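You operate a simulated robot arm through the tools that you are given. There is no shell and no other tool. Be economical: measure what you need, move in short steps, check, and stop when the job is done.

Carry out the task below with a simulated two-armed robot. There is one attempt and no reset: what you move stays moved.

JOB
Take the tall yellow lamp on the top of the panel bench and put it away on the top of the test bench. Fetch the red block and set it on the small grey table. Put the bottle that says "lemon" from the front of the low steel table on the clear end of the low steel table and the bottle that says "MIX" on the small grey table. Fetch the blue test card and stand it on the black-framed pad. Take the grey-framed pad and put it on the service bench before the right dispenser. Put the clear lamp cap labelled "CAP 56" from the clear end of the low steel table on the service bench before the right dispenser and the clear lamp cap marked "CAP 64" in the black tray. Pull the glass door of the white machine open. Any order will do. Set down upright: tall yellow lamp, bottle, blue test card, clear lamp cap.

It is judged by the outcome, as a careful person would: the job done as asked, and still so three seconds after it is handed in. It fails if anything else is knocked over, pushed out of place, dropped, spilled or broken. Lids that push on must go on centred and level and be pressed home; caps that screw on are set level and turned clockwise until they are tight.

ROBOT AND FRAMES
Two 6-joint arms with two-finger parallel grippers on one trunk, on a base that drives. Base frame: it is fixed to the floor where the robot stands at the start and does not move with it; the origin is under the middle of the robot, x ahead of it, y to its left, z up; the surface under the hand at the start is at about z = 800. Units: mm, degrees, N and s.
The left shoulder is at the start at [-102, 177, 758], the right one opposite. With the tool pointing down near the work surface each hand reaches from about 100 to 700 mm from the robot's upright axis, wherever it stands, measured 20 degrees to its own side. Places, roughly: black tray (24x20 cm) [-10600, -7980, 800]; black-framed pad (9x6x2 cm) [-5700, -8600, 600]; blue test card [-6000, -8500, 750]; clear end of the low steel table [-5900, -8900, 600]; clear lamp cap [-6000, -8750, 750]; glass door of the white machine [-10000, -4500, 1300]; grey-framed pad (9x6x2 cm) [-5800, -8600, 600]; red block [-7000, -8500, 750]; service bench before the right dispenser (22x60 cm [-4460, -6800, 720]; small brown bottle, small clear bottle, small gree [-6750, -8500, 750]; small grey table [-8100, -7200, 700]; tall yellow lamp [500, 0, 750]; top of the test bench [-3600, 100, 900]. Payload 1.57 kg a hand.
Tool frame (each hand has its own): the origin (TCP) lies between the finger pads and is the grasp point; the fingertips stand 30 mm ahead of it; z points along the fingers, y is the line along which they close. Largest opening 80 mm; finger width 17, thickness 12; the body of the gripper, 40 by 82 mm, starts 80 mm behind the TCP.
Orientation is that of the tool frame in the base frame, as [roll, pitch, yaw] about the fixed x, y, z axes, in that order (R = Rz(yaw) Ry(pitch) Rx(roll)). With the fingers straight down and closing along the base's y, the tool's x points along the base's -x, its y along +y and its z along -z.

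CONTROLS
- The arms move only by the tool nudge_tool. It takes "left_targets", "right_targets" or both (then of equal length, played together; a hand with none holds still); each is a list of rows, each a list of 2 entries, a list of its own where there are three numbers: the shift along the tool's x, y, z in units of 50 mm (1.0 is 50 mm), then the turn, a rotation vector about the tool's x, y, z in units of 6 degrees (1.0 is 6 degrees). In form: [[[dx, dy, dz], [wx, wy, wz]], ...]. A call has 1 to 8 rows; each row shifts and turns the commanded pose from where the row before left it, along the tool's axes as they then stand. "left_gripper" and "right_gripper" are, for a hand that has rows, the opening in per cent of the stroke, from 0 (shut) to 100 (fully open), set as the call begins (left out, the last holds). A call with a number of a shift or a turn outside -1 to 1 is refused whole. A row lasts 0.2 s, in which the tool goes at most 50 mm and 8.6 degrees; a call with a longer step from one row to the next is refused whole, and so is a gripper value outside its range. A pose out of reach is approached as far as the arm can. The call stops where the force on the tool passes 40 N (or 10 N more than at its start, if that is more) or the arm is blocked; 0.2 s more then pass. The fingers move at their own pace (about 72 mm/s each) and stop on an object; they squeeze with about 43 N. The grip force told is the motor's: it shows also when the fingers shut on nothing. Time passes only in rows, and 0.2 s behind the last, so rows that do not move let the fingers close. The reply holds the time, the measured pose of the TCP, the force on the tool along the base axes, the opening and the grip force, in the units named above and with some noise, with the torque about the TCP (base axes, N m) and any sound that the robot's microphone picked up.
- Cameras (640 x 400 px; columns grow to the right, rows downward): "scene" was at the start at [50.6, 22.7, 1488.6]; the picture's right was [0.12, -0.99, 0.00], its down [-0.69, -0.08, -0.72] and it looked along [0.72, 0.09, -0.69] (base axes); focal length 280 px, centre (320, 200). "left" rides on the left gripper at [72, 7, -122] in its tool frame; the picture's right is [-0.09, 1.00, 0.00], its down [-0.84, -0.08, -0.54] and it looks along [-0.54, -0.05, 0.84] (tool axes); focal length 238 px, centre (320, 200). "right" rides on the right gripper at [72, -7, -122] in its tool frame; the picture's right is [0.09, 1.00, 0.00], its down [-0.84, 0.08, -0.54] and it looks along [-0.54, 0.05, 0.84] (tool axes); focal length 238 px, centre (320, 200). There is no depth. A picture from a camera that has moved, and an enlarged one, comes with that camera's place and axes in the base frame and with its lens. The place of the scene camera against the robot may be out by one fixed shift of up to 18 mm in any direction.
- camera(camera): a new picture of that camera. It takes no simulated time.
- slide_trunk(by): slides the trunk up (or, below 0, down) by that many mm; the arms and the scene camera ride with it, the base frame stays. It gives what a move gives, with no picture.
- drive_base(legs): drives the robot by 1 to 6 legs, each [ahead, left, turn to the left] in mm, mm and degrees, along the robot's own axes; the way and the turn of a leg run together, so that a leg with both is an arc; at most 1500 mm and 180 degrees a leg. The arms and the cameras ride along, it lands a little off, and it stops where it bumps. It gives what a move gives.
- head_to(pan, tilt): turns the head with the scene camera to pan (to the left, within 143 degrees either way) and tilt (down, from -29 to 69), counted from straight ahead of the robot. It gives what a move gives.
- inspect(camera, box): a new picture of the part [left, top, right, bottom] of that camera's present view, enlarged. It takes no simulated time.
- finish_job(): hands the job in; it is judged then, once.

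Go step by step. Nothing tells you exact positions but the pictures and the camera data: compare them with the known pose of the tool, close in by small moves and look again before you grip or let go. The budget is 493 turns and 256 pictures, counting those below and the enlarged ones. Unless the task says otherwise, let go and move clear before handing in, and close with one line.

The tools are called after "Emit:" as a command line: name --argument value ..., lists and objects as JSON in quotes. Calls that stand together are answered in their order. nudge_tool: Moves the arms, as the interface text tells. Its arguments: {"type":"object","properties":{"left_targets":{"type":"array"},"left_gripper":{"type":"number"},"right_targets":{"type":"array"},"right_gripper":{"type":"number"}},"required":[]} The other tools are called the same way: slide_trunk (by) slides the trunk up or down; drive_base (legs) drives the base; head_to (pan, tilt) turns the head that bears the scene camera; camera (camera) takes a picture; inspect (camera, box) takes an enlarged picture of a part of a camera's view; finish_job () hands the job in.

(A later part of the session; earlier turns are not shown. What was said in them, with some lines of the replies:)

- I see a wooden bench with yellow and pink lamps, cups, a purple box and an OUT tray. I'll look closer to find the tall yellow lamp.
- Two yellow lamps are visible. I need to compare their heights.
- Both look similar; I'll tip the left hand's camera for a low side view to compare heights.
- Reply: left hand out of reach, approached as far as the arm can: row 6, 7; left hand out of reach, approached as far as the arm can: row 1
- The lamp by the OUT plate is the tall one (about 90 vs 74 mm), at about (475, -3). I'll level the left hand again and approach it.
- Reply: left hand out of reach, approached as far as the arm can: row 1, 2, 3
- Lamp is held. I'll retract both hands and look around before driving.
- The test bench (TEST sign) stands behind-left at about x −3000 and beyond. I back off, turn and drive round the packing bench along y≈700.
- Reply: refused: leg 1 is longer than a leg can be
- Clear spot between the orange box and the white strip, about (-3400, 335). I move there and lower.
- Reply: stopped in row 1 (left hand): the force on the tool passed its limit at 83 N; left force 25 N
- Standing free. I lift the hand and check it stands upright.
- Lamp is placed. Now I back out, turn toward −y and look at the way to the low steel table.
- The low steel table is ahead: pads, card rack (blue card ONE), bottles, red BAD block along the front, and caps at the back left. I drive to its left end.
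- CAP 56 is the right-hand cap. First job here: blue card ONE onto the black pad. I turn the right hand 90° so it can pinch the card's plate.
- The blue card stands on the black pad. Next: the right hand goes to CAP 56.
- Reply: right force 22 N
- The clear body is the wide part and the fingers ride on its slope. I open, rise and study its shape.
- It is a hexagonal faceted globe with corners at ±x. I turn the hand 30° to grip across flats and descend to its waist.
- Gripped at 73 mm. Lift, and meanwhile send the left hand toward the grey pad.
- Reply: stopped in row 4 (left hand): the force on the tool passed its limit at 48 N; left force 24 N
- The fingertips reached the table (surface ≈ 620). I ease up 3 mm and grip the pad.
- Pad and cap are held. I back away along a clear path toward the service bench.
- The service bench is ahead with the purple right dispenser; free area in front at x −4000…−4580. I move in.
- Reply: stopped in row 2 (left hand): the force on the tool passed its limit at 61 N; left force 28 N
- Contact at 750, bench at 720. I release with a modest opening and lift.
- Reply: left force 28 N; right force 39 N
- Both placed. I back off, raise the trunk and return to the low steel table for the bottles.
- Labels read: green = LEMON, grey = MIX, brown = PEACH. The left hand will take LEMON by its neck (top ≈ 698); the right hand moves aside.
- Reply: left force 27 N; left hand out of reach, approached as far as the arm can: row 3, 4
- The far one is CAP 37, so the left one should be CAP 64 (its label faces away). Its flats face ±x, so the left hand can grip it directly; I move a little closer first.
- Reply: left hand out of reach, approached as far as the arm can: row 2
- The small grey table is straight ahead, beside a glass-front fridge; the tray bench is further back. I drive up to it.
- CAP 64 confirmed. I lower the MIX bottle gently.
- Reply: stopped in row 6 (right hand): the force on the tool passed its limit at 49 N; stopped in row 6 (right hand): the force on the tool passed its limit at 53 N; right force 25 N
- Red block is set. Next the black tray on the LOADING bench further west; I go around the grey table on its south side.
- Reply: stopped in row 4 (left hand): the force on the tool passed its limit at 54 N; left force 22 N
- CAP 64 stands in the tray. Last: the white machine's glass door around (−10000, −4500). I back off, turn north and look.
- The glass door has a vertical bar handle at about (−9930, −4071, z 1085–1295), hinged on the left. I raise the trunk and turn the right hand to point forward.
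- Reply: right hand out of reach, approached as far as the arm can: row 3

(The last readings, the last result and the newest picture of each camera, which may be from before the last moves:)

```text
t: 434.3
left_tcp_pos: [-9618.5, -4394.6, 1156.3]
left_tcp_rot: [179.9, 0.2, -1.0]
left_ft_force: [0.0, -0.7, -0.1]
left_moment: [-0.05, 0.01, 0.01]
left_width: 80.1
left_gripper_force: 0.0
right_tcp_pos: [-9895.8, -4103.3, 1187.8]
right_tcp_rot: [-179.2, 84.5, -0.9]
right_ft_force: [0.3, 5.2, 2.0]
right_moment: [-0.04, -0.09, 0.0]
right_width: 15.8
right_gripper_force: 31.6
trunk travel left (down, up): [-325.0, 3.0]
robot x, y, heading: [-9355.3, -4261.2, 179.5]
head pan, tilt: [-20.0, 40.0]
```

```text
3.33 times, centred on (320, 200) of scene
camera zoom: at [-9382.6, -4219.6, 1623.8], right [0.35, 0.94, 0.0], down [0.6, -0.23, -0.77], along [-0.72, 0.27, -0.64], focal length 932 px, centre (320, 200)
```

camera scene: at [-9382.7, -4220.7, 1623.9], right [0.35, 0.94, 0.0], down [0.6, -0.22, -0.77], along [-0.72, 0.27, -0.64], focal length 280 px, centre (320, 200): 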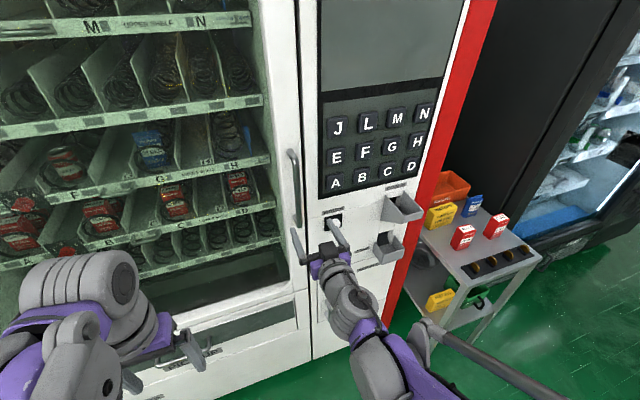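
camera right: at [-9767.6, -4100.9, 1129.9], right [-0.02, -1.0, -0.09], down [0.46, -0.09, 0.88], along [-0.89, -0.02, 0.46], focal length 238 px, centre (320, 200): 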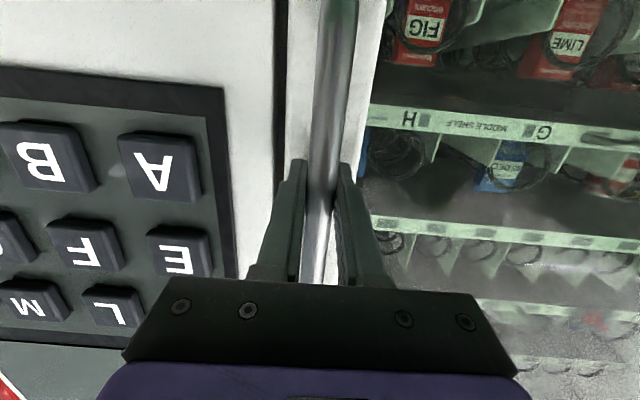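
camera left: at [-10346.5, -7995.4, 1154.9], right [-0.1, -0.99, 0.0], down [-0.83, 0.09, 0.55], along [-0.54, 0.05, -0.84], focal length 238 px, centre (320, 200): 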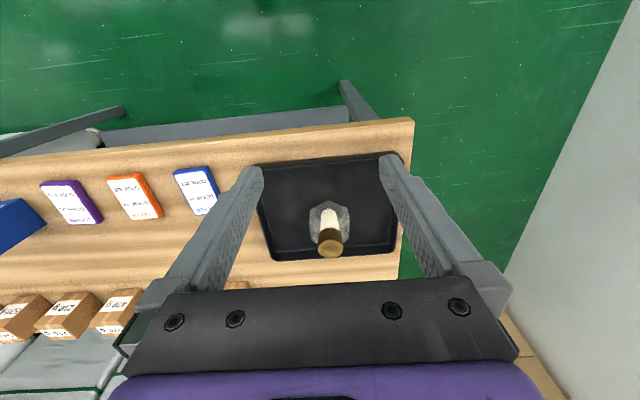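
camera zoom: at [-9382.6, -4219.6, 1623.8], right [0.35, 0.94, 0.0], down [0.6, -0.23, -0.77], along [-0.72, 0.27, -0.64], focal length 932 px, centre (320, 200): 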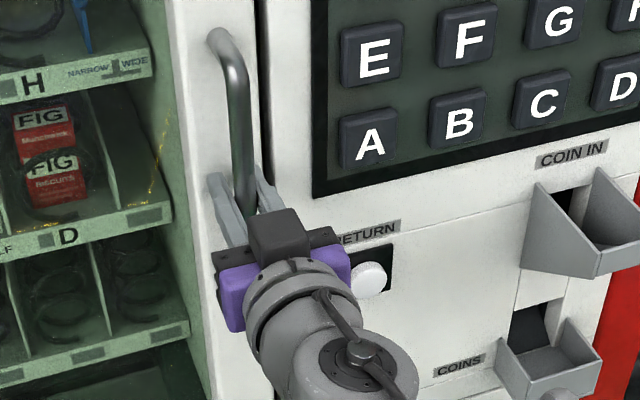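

The bar (16 mm) is gripped. I pull gently toward me and watch the force.

Emit:
nudge_tool --right_targets '[[[0, 0, -0.2], [0, 0, 0]], [[0, 0, -0.2], [0, 0, 0]], [[0, 0, -0.2], [0, 0, 0]], [[0, 0, -0.2], [0, 0, 0]]]'

Emit:
camera --camera "right"

```text
t: 435.3
left_tcp_pos: [-9618.6, -4395.3, 1155.1]
left_tcp_rot: [179.9, 0.1, -1.1]
left_ft_force: [0.7, 0.0, -1.3]
left_moment: [-0.03, 0.03, 0.01]
left_width: 79.8
left_gripper_force: 0.1
right_tcp_pos: [-9855.5, -4106.1, 1190.1]
right_tcp_rot: [-179.2, 84.4, -0.8]
right_ft_force: [-0.6, -0.4, -27.9]
right_moment: [-0.06, 0.43, 0.04]
right_width: 15.9
right_gripper_force: 31.0
trunk travel left (down, up): [-325.0, 3.0]
robot x, y, heading: [-9355.0, -4260.0, 179.6]
head pan, tilt: [-20.0, 40.0]
```

```text
99 pictures are left
camera right: at [-9728.0, -4103.7, 1132.6], right [-0.02, -1.0, -0.09], down [0.46, -0.09, 0.89], along [-0.89, -0.02, 0.46], focal length 238 px, centre (320, 200)
```

right: 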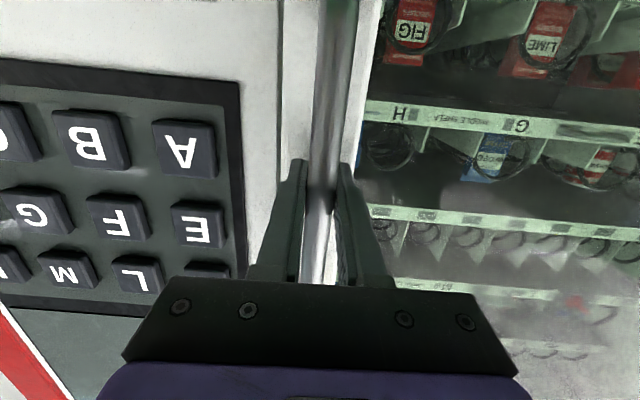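

Emit:
nudge_tool --right_targets '[[[0.07, 0, 0], [0, 0, 0]], [[0.02, 0, -0.2], [0, 0, 0]], [[0.02, 0, -0.2], [0, 0, 0]]]'

Emit:
inspect --camera "scene" --box '[240, 80, 440, 280]'

```text
t: 436.1
left_tcp_pos: [-9615.9, -4397.7, 1155.9]
left_tcp_rot: [-180.0, 0.2, -1.1]
left_ft_force: [0.0, 0.9, -0.5]
left_moment: [0.02, 0.02, 0.0]
left_width: 80.2
left_gripper_force: 0.1
right_tcp_pos: [-9834.5, -4109.2, 1190.6]
right_tcp_rot: [-177.9, 84.7, 0.6]
right_ft_force: [0.3, -5.7, 28.2]
right_moment: [-0.19, -0.18, -0.05]
right_width: 15.8
right_gripper_force: 31.3
trunk travel left (down, up): [-325.0, 3.0]
robot x, y, heading: [-9351.4, -4262.6, 179.3]
head pan, tilt: [-20.0, 40.0]
```

```text
2.00 times, centred on (340, 180) of scene
camera zoom: at [-9379.5, -4222.7, 1624.1], right [0.35, 0.94, 0.0], down [0.6, -0.22, -0.77], along [-0.72, 0.27, -0.64], focal length 559 px, centre (280, 240)
```

zoom: 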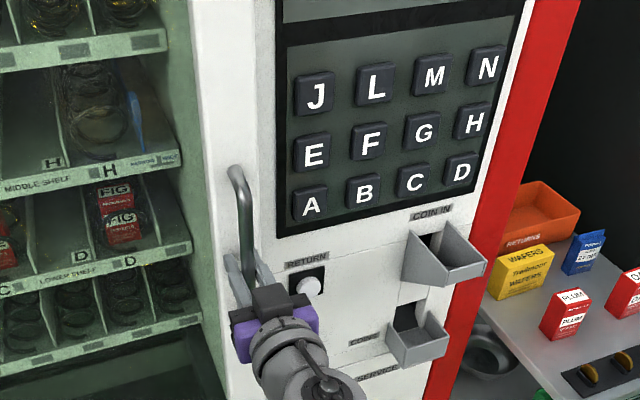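

The door follows easily. Now I swing it by driving the base in a small arc about the hinge.

Emit:
nudge_tool --right_targets '[[[-0.04, 0, 0], [0, 0, 0]], [[0, 0, 0], [0, 0, 0]]]'

Emit:
drive_base --legs '[[-48, 41, -4]]'

Emit:
inspect --camera "scene" --box '[240, 80, 440, 280]'

```text
t: 436.7
left_tcp_pos: [-9618.1, -4396.8, 1155.4]
left_tcp_rot: [180.0, 0.1, -1.0]
left_ft_force: [0.3, -0.1, -0.1]
left_moment: [0.0, 0.01, -0.02]
left_width: 80.0
left_gripper_force: 0.1
right_tcp_pos: [-9835.8, -4109.7, 1190.3]
right_tcp_rot: [-178.4, 84.5, 0.1]
right_ft_force: [-0.6, -9.2, 2.5]
right_moment: [-0.07, 0.3, 0.01]
right_width: 15.5
right_gripper_force: 31.5
trunk travel left (down, up): [-325.0, 3.0]
robot x, y, heading: [-9352.9, -4264.2, 179.5]
head pan, tilt: [-20.0, 40.0]
```

```text
t: 437.8
left_tcp_pos: [-9583.6, -4420.8, 1155.5]
left_tcp_rot: [179.9, 0.1, -5.0]
left_ft_force: [-0.3, -0.1, -0.4]
left_moment: [0.05, 0.0, 0.01]
left_width: 79.8
left_gripper_force: 0.1
right_tcp_pos: [-9782.3, -4116.0, 1190.0]
right_tcp_rot: [-178.7, 84.4, -4.6]
right_ft_force: [-1.5, 0.1, -10.8]
right_moment: [-0.14, -0.65, -0.09]
right_width: 15.8
right_gripper_force: 31.0
trunk travel left (down, up): [-325.0, 3.0]
robot x, y, heading: [-9310.7, -4308.0, 175.7]
head pan, tilt: [-20.0, 40.0]
```

```text
2.00 times, centred on (340, 180) of scene
camera zoom: at [-9339.2, -4260.7, 1624.0], right [0.41, 0.91, 0.0], down [0.59, -0.27, -0.76], along [-0.7, 0.32, -0.64], focal length 559 px, centre (280, 240)
```

zoom: 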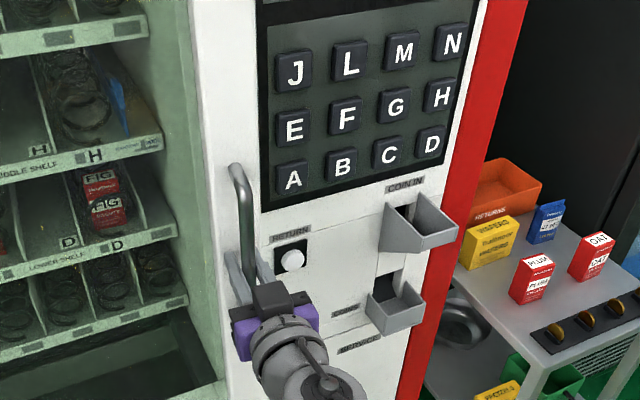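

Emit:
drive_base --legs '[[-97, 82, -8]]'

Emit:
inspect --camera "scene" --box '[240, 80, 440, 280]'

```text
t: 439.1
left_tcp_pos: [-9513.9, -4471.7, 1155.6]
left_tcp_rot: [180.0, 0.1, -12.9]
left_ft_force: [-0.1, -0.6, 0.9]
left_moment: [-0.01, 0.0, 0.0]
left_width: 80.0
left_gripper_force: 0.1
right_tcp_pos: [-9667.5, -4144.9, 1191.0]
right_tcp_rot: [-179.0, 84.4, -12.7]
right_ft_force: [-1.3, 1.6, -11.2]
right_moment: [-0.21, -0.63, -0.13]
right_width: 15.7
right_gripper_force: 31.8
trunk travel left (down, up): [-325.0, 3.0]
robot x, y, heading: [-9229.0, -4399.1, 167.8]
head pan, tilt: [-20.0, 40.0]
```

```text
2.00 times, centred on (340, 180) of scene
camera zoom: at [-9250.6, -4347.5, 1623.9], right [0.53, 0.85, 0.0], down [0.54, -0.34, -0.76], along [-0.65, 0.41, -0.64], focal length 559 px, centre (280, 240)
```

zoom: 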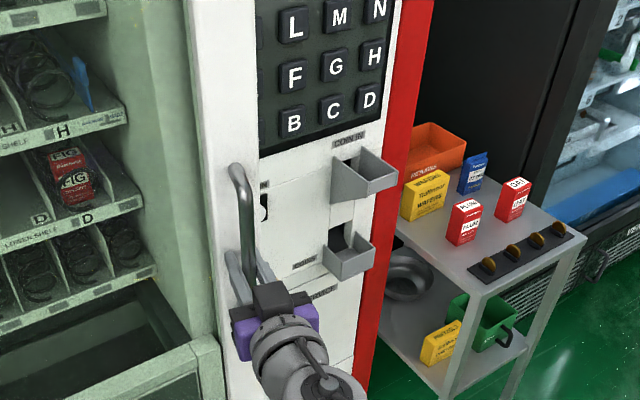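

Emit:
drive_base --legs '[[-121, 102, -10]]'

Emit:
head_to --pan -125 --tilt 35

Emit:
camera --camera "scene"

Emit:
head_to --pan 125 --tilt 35

Emit:
camera --camera "scene"

```text
t: 440.7
left_tcp_pos: [-9438.0, -4552.4, 1155.6]
left_tcp_rot: [180.0, 0.0, -23.3]
left_ft_force: [0.3, 0.0, 0.2]
left_moment: [0.01, 0.0, -0.03]
left_width: 79.9
left_gripper_force: 0.1
right_tcp_pos: [-9532.0, -4201.9, 1189.3]
right_tcp_rot: [-179.0, 84.4, -23.1]
right_ft_force: [-1.6, -0.3, -12.1]
right_moment: [-0.33, -0.58, -0.13]
right_width: 16.1
right_gripper_force: 31.2
trunk travel left (down, up): [-325.0, 3.0]
robot x, y, heading: [-9145.3, -4529.0, 157.6]
head pan, tilt: [-20.0, 40.0]
```

```text
t: 442.5
left_tcp_pos: [-9438.1, -4552.7, 1155.7]
left_tcp_rot: [-179.9, 0.1, -23.4]
left_ft_force: [1.0, 0.8, -0.3]
left_moment: [0.0, 0.02, -0.01]
left_width: 79.9
left_gripper_force: 0.2
right_tcp_pos: [-9531.1, -4203.2, 1191.2]
right_tcp_rot: [-179.0, 84.5, -23.1]
right_ft_force: [-0.9, -2.2, -7.3]
right_moment: [0.01, 0.12, -0.06]
right_width: 15.7
right_gripper_force: 31.4
trunk travel left (down, up): [-325.0, 3.0]
robot x, y, heading: [-9146.6, -4528.8, 157.1]
head pan, tilt: [-125.0, 35.0]
```

```text
95 pictures are left
camera scene: at [-9021.4, -4486.3, 1631.4], right [0.54, -0.84, 0.0], down [-0.48, -0.31, -0.82], along [0.69, 0.44, -0.57], focal length 280 px, centre (320, 200)
```

scene: 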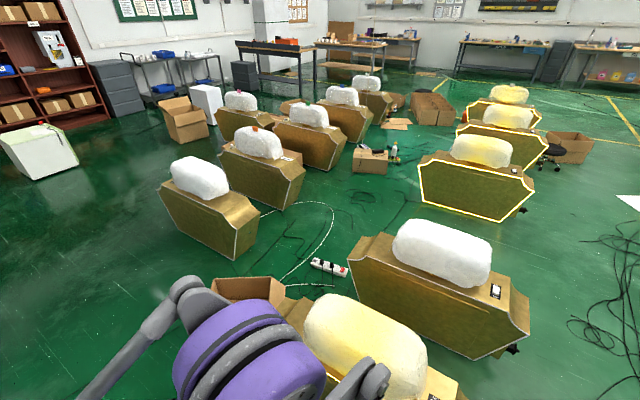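

```text
t: 446.0
left_tcp_pos: [-9438.0, -4554.0, 1155.8]
left_tcp_rot: [-179.9, 0.0, -23.3]
left_ft_force: [-0.3, 0.3, -0.3]
left_moment: [-0.04, 0.01, 0.0]
left_width: 80.2
left_gripper_force: 0.0
right_tcp_pos: [-9530.4, -4204.4, 1190.1]
right_tcp_rot: [-178.9, 84.5, -23.1]
right_ft_force: [-2.2, -1.3, -6.8]
right_moment: [-0.01, 0.1, -0.04]
right_width: 15.5
right_gripper_force: 31.8
trunk travel left (down, up): [-325.0, 3.0]
robot x, y, heading: [-9141.9, -4530.6, 157.5]
head pan, tilt: [125.0, 35.0]
```

```text
94 pictures are left
camera scene: at [-9076.9, -4619.6, 1631.4], right [-0.98, -0.21, 0.0], down [-0.12, 0.56, -0.82], along [0.18, -0.8, -0.57], focal length 280 px, centre (320, 200)
```

scene: 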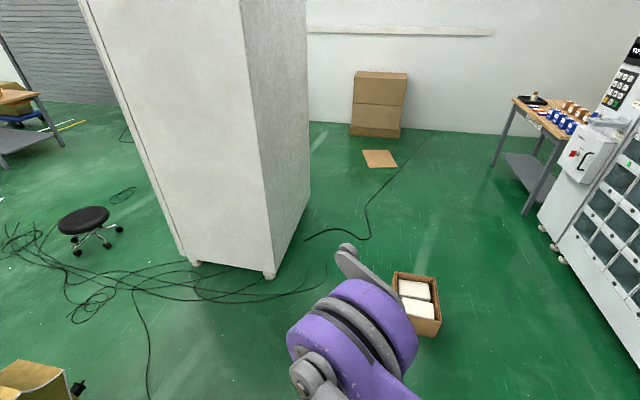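

Emit:
drive_base --legs '[[-121, 102, -10], [-121, 102, -10]]'

Emit:
head_to --pan -20 --tilt 35

Emit:
camera --camera "scene"

```text
t: 448.6
left_tcp_pos: [-9336.0, -4734.4, 1155.9]
left_tcp_rot: [179.9, 0.2, -42.2]
left_ft_force: [0.9, 0.2, 0.4]
left_moment: [0.0, 0.01, 0.03]
left_width: 80.0
left_gripper_force: 0.0
right_tcp_pos: [-9309.4, -4370.4, 1190.5]
right_tcp_rot: [-178.7, 84.4, -42.7]
right_ft_force: [8.4, 7.4, -5.6]
right_moment: [-0.41, -0.37, -0.07]
right_width: 15.7
right_gripper_force: 31.5
trunk travel left (down, up): [-325.0, 3.0]
robot x, y, heading: [-9050.3, -4810.0, 138.5]
head pan, tilt: [125.0, 35.0]
stopped in leg 2: the force on the tool passed its limit at 41 N (the readings are from after the stop); the commanded pose is now the measured one
```

```text
t: 450.9
left_tcp_pos: [-9336.0, -4733.8, 1156.4]
left_tcp_rot: [179.9, 0.2, -42.1]
left_ft_force: [0.1, -0.3, -0.2]
left_moment: [0.01, 0.0, 0.0]
left_width: 80.4
left_gripper_force: 0.0
right_tcp_pos: [-9309.1, -4370.0, 1189.7]
right_tcp_rot: [-179.5, 84.4, -43.2]
right_ft_force: [13.4, 12.7, -5.1]
right_moment: [-0.03, 0.05, 0.12]
right_width: 15.6
right_gripper_force: 31.4
trunk travel left (down, up): [-325.0, 3.0]
robot x, y, heading: [-9048.8, -4812.1, 138.7]
head pan, tilt: [-20.0, 35.0]
```

```text
93 pictures are left
camera scene: at [-9051.2, -4744.1, 1631.3], right [0.88, 0.48, 0.0], down [0.27, -0.51, -0.82], along [-0.39, 0.72, -0.57], focal length 280 px, centre (320, 200)
```

scene: 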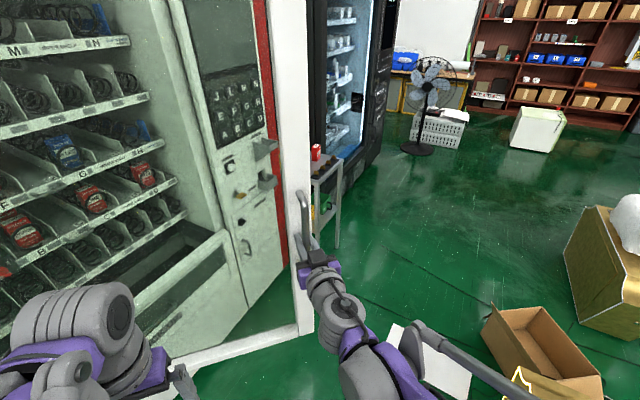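

Emit:
nudge_tool --right_targets '[[[0, -0.08, 0], [0, 0, 0]], [[0, 0, 0], [0, 0, 0]]]'

Emit:
drive_base --legs '[[-96, 79, -8]]'

```text
t: 451.5
left_tcp_pos: [-9338.5, -4734.7, 1155.5]
left_tcp_rot: [179.9, 0.1, -42.0]
left_ft_force: [0.6, 0.1, 0.3]
left_moment: [-0.01, 0.02, 0.01]
left_width: 79.9
left_gripper_force: 0.1
right_tcp_pos: [-9309.3, -4369.3, 1190.2]
right_tcp_rot: [-178.5, 84.4, -41.8]
right_ft_force: [1.5, -1.4, -12.9]
right_moment: [0.26, 0.5, 0.14]
right_width: 15.6
right_gripper_force: 31.3
trunk travel left (down, up): [-325.0, 3.0]
robot x, y, heading: [-9048.6, -4806.5, 138.6]
head pan, tilt: [-20.0, 35.0]
```

```text
t: 452.9
left_tcp_pos: [-9315.0, -4817.7, 1155.3]
left_tcp_rot: [179.9, 0.1, -49.8]
left_ft_force: [0.2, 1.0, -0.2]
left_moment: [0.03, 0.0, 0.02]
left_width: 80.1
left_gripper_force: 0.1
right_tcp_pos: [-9233.5, -4457.6, 1190.1]
right_tcp_rot: [-179.0, 84.3, -50.4]
right_ft_force: [9.1, 8.2, -13.6]
right_moment: [-0.52, -0.28, 0.02]
right_width: 15.8
right_gripper_force: 31.5
trunk travel left (down, up): [-325.0, 3.0]
robot x, y, heading: [-9043.9, -4933.2, 130.7]
head pan, tilt: [-20.0, 35.0]
```

Emit:
nudge_tool --right_targets '[[[0, -0.12, 0], [0, 0, 0]], [[0, 0, 0], [0, 0, 0]]]'

Emit:
drive_base --legs '[[-94, 76, -8]]'

Emit:
nudge_tool --right_targets '[[[0, -0.1, 0], [0, 0, 0]], [[0, 0, 0], [0, 0, 0]]]'

Emit:
camera --camera "scene"

```text
t: 453.5
left_tcp_pos: [-9317.8, -4820.4, 1156.0]
left_tcp_rot: [-179.9, 0.1, -49.8]
left_ft_force: [-0.3, -0.2, 1.4]
left_moment: [-0.02, 0.02, -0.03]
left_width: 79.9
left_gripper_force: 0.0
right_tcp_pos: [-9234.1, -4458.2, 1190.8]
right_tcp_rot: [-177.3, 84.4, -48.5]
right_ft_force: [-14.7, -10.0, -13.5]
right_moment: [0.19, 0.34, 0.0]
right_width: 15.7
right_gripper_force: 31.7
trunk travel left (down, up): [-325.0, 3.0]
robot x, y, heading: [-9040.5, -4932.5, 130.8]
head pan, tilt: [-20.0, 35.0]
```

```text
t: 454.8
left_tcp_pos: [-9305.5, -4901.3, 1154.8]
left_tcp_rot: [-179.8, 0.2, -57.9]
left_ft_force: [-0.1, 0.2, 0.0]
left_moment: [-0.01, 0.03, 0.0]
left_width: 80.1
left_gripper_force: 0.0
right_tcp_pos: [-9173.3, -4554.6, 1191.4]
right_tcp_rot: [-176.3, 84.3, -55.6]
right_ft_force: [-26.7, -12.3, -20.1]
right_moment: [-0.51, -0.07, -0.34]
right_width: 16.0
right_gripper_force: 31.8
trunk travel left (down, up): [-325.0, 3.0]
robot x, y, heading: [-9042.7, -5054.0, 122.8]
head pan, tilt: [-20.0, 35.0]
```

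```text
t: 455.4
left_tcp_pos: [-9307.5, -4903.5, 1155.2]
left_tcp_rot: [-179.7, 0.1, -57.7]
left_ft_force: [0.6, 0.5, -0.2]
left_moment: [0.01, -0.01, -0.03]
left_width: 80.1
left_gripper_force: 0.0
right_tcp_pos: [-9172.2, -4554.8, 1191.2]
right_tcp_rot: [-176.5, 84.4, -55.3]
right_ft_force: [-35.8, -18.7, -14.7]
right_moment: [-0.35, -0.04, -0.3]
right_width: 16.0
right_gripper_force: 31.2
trunk travel left (down, up): [-325.0, 3.0]
robot x, y, heading: [-9042.3, -5051.9, 122.4]
head pan, tilt: [-20.0, 35.0]
```

```text
92 pictures are left
camera scene: at [-9041.7, -4990.5, 1631.4], right [0.97, 0.22, 0.0], down [0.13, -0.56, -0.82], along [-0.18, 0.8, -0.57], focal length 280 px, centre (320, 200)
```

scene: 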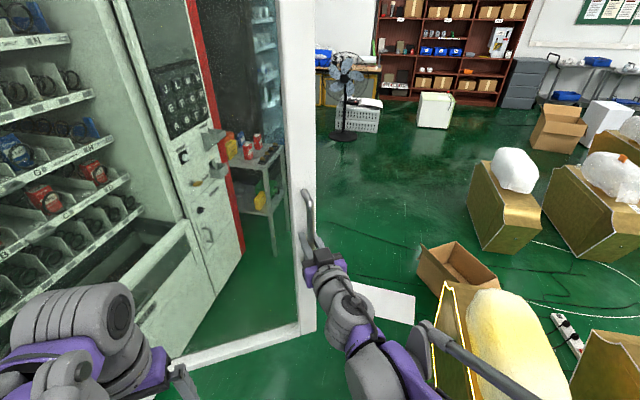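

Emit:
nudge_tool --right_targets '[[[0, 0.17, 0], [0, 0, 0]], [[0, 0, 0], [0, 0, 0]]]'

Emit:
drive_base --legs '[[-95, 78, -8]]'

```text
t: 456.0
left_tcp_pos: [-9303.3, -4903.2, 1155.8]
left_tcp_rot: [-179.9, 0.1, -57.9]
left_ft_force: [0.2, -0.2, -0.2]
left_moment: [0.04, 0.03, -0.01]
left_width: 79.9
left_gripper_force: 0.2
right_tcp_pos: [-9171.7, -4556.7, 1190.6]
right_tcp_rot: [-177.3, 84.4, -57.0]
right_ft_force: [-11.6, -5.5, -6.7]
right_moment: [-0.38, -0.19, -0.28]
right_width: 15.6
right_gripper_force: 31.2
trunk travel left (down, up): [-325.0, 3.0]
robot x, y, heading: [-9046.1, -5053.2, 122.7]
head pan, tilt: [-20.0, 35.0]
```

```text
t: 457.4
left_tcp_pos: [-9300.4, -4987.4, 1157.3]
left_tcp_rot: [179.9, 0.2, -66.0]
left_ft_force: [-0.1, 0.6, 0.5]
left_moment: [-0.02, 0.0, 0.05]
left_width: 80.0
left_gripper_force: 0.2
right_tcp_pos: [-9122.9, -4661.8, 1190.7]
right_tcp_rot: [-179.1, 84.4, -66.9]
right_ft_force: [12.7, 6.1, 1.2]
right_moment: [-0.77, -0.28, 0.01]
right_width: 15.4
right_gripper_force: 31.2
trunk travel left (down, up): [-325.0, 3.0]
robot x, y, heading: [-9069.4, -5172.7, 114.4]
head pan, tilt: [-20.0, 35.0]
```

Emit:
nudge_tool --right_targets '[[[0, -0.07, 0], [0, 0, 0]], [[0, 0, 0], [0, 0, 0]]]'

Emit:
drive_base --legs '[[-96, 77, -8]]'

Emit:
camera --camera "scene"

Emit:
camera --camera "right"

```text
t: 458.0
left_tcp_pos: [-9302.3, -4988.9, 1154.4]
left_tcp_rot: [179.9, 0.2, -66.0]
left_ft_force: [-0.1, 0.1, -0.7]
left_moment: [-0.01, 0.03, -0.04]
left_width: 80.0
left_gripper_force: 0.1
right_tcp_pos: [-9123.1, -4662.9, 1190.4]
right_tcp_rot: [-177.9, 84.4, -65.6]
right_ft_force: [-7.4, -2.7, -3.7]
right_moment: [0.16, 0.23, 0.04]
right_width: 15.7
right_gripper_force: 30.8
trunk travel left (down, up): [-325.0, 3.0]
robot x, y, heading: [-9070.2, -5170.5, 114.8]
head pan, tilt: [-20.0, 35.0]
```

```text
t: 459.3
left_tcp_pos: [-9312.1, -5070.1, 1155.3]
left_tcp_rot: [179.9, 0.1, -73.6]
left_ft_force: [0.2, -0.8, 0.5]
left_moment: [-0.01, 0.0, -0.01]
left_width: 79.9
left_gripper_force: 0.1
right_tcp_pos: [-9089.8, -4770.8, 1191.0]
right_tcp_rot: [-179.1, 84.3, -74.6]
right_ft_force: [11.8, 3.7, -2.3]
right_moment: [-0.82, -0.17, -0.03]
right_width: 16.0
right_gripper_force: 31.3
trunk travel left (down, up): [-325.0, 3.0]
robot x, y, heading: [-9107.9, -5286.2, 107.1]
head pan, tilt: [-20.0, 35.0]
```

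```text
91 pictures are left
camera scene: at [-9082.2, -5222.9, 1631.5], right [1.0, -0.05, 0.0], down [-0.03, -0.57, -0.82], along [0.04, 0.82, -0.57], focal length 280 px, centre (320, 200)
```

scene: 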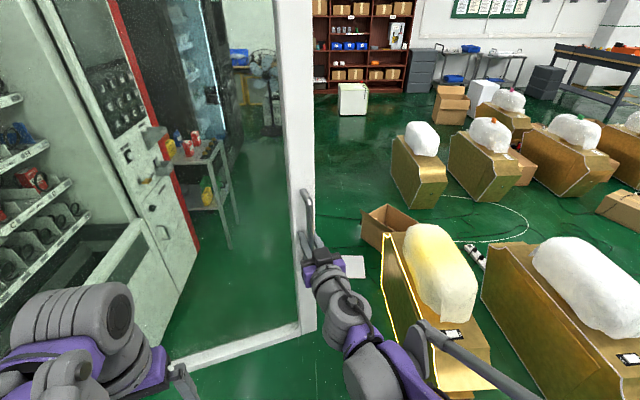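

```text
90 pictures are left
camera right: at [-9051.2, -4893.7, 1132.9], right [-0.96, -0.26, -0.09], down [0.04, -0.46, 0.89], along [-0.27, 0.85, 0.45], focal length 238 px, centre (320, 200)
```

right: 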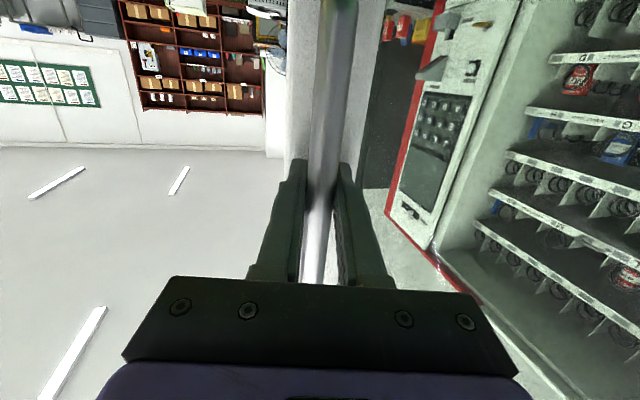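

The door is about 75° open. I relax, release the bar and back away.

Emit:
nudge_tool --right_targets '[[[0, -0.04, 0], [0, 0, 0]], [[0, 0, 0], [0, 0, 0]], [[0, 0, 0], [0, 0, 0]], [[0, 0, 0], [0, 0, 0]]]' --right_gripper 100

Emit:
camera --camera "right"

Emit:
nudge_tool --right_targets '[[[0, 0, -0.6], [0, 0, 0]], [[0, 0, -0.8], [0, 0, 0]], [[0, 0, -0.8], [0, 0, 0]]]'

Emit:
camera --camera "right"

```text
t: 460.3
left_tcp_pos: [-9315.0, -5071.3, 1155.5]
left_tcp_rot: [-180.0, 0.2, -73.6]
left_ft_force: [0.1, -0.2, 0.4]
left_moment: [-0.01, -0.01, 0.0]
left_width: 79.8
left_gripper_force: 0.0
right_tcp_pos: [-9088.6, -4772.7, 1191.1]
right_tcp_rot: [-178.4, 84.3, -74.0]
right_ft_force: [-0.2, -0.2, 0.3]
right_moment: [-0.02, 0.03, -0.03]
right_width: 80.1
right_gripper_force: 0.2
trunk travel left (down, up): [-325.0, 3.0]
robot x, y, heading: [-9108.8, -5289.4, 107.3]
head pan, tilt: [-20.0, 35.0]
```

```text
89 pictures are left
camera right: at [-9050.2, -4894.8, 1133.4], right [-0.96, -0.26, -0.09], down [0.04, -0.46, 0.89], along [-0.27, 0.85, 0.45], focal length 238 px, centre (320, 200)
```

right: 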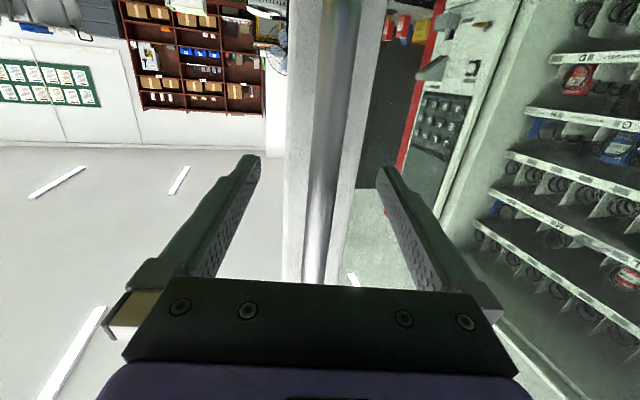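

```text
t: 461.1
left_tcp_pos: [-9314.7, -5073.7, 1156.0]
left_tcp_rot: [-180.0, 0.2, -73.6]
left_ft_force: [0.0, 0.4, -0.6]
left_moment: [0.02, 0.02, -0.01]
left_width: 79.9
left_gripper_force: 0.0
right_tcp_pos: [-9061.7, -4878.1, 1201.6]
right_tcp_rot: [-178.6, 84.4, -74.1]
right_ft_force: [-0.7, 0.5, 0.0]
right_moment: [-0.01, -0.03, 0.0]
right_width: 79.9
right_gripper_force: 0.1
trunk travel left (down, up): [-325.0, 3.0]
robot x, y, heading: [-9108.9, -5286.5, 106.9]
head pan, tilt: [-20.0, 35.0]
```

```text
88 pictures are left
camera right: at [-9022.8, -5002.1, 1143.2], right [-0.96, -0.26, -0.09], down [0.04, -0.46, 0.89], along [-0.27, 0.85, 0.46], focal length 238 px, centre (320, 200)
```

right: 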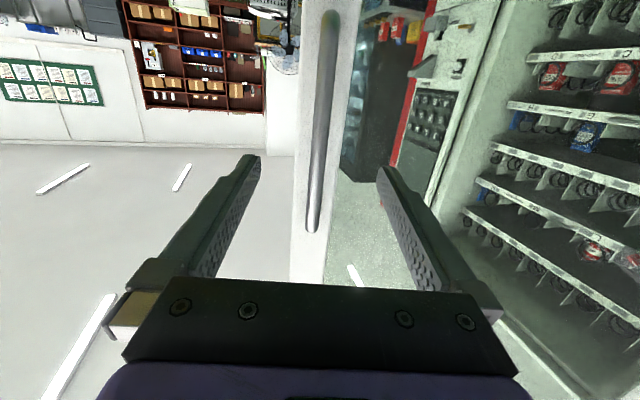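

Emit:
nudge_tool --right_targets '[[[0, 0, -0.5], [0, 0, 0]], [[0, 0, 0], [0, 0, 0]], [[0, 0, 0], [0, 0, 0]], [[0, 0, 0], [0, 0, 0]]]'

Emit:
camera --camera "scene"

```text
t: 462.1
left_tcp_pos: [-9313.2, -5072.9, 1156.3]
left_tcp_rot: [180.0, 0.1, -73.8]
left_ft_force: [-0.6, 0.2, -1.0]
left_moment: [-0.04, -0.02, 0.0]
left_width: 80.0
left_gripper_force: 0.1
right_tcp_pos: [-9057.3, -4898.6, 1203.4]
right_tcp_rot: [-178.3, 84.4, -73.8]
right_ft_force: [-0.4, 0.6, -0.1]
right_moment: [-0.03, 0.03, -0.01]
right_width: 79.8
right_gripper_force: 0.0
right hand out of reach, approached as far as the arm can: row 1
trunk travel left (down, up): [-325.0, 3.0]
robot x, y, heading: [-9106.9, -5284.5, 107.0]
head pan, tilt: [-20.0, 35.0]
```

```text
87 pictures are left
camera scene: at [-9083.7, -5225.4, 1631.3], right [1.0, -0.05, 0.0], down [-0.03, -0.57, -0.82], along [0.04, 0.82, -0.57], focal length 280 px, centre (320, 200)
```

scene: 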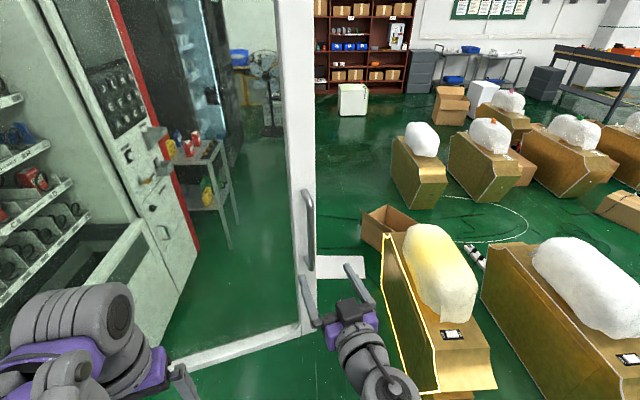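

The door stays open, both hands are empty and clear, and every item was seen standing in its place when I set it down. I hand the job in.

Emit:
finish_job

```text
The job is handed in.
```

All eight items were moved to their places and the white machine's glass door is open about 75°. I handed the job in and got no verdict back.
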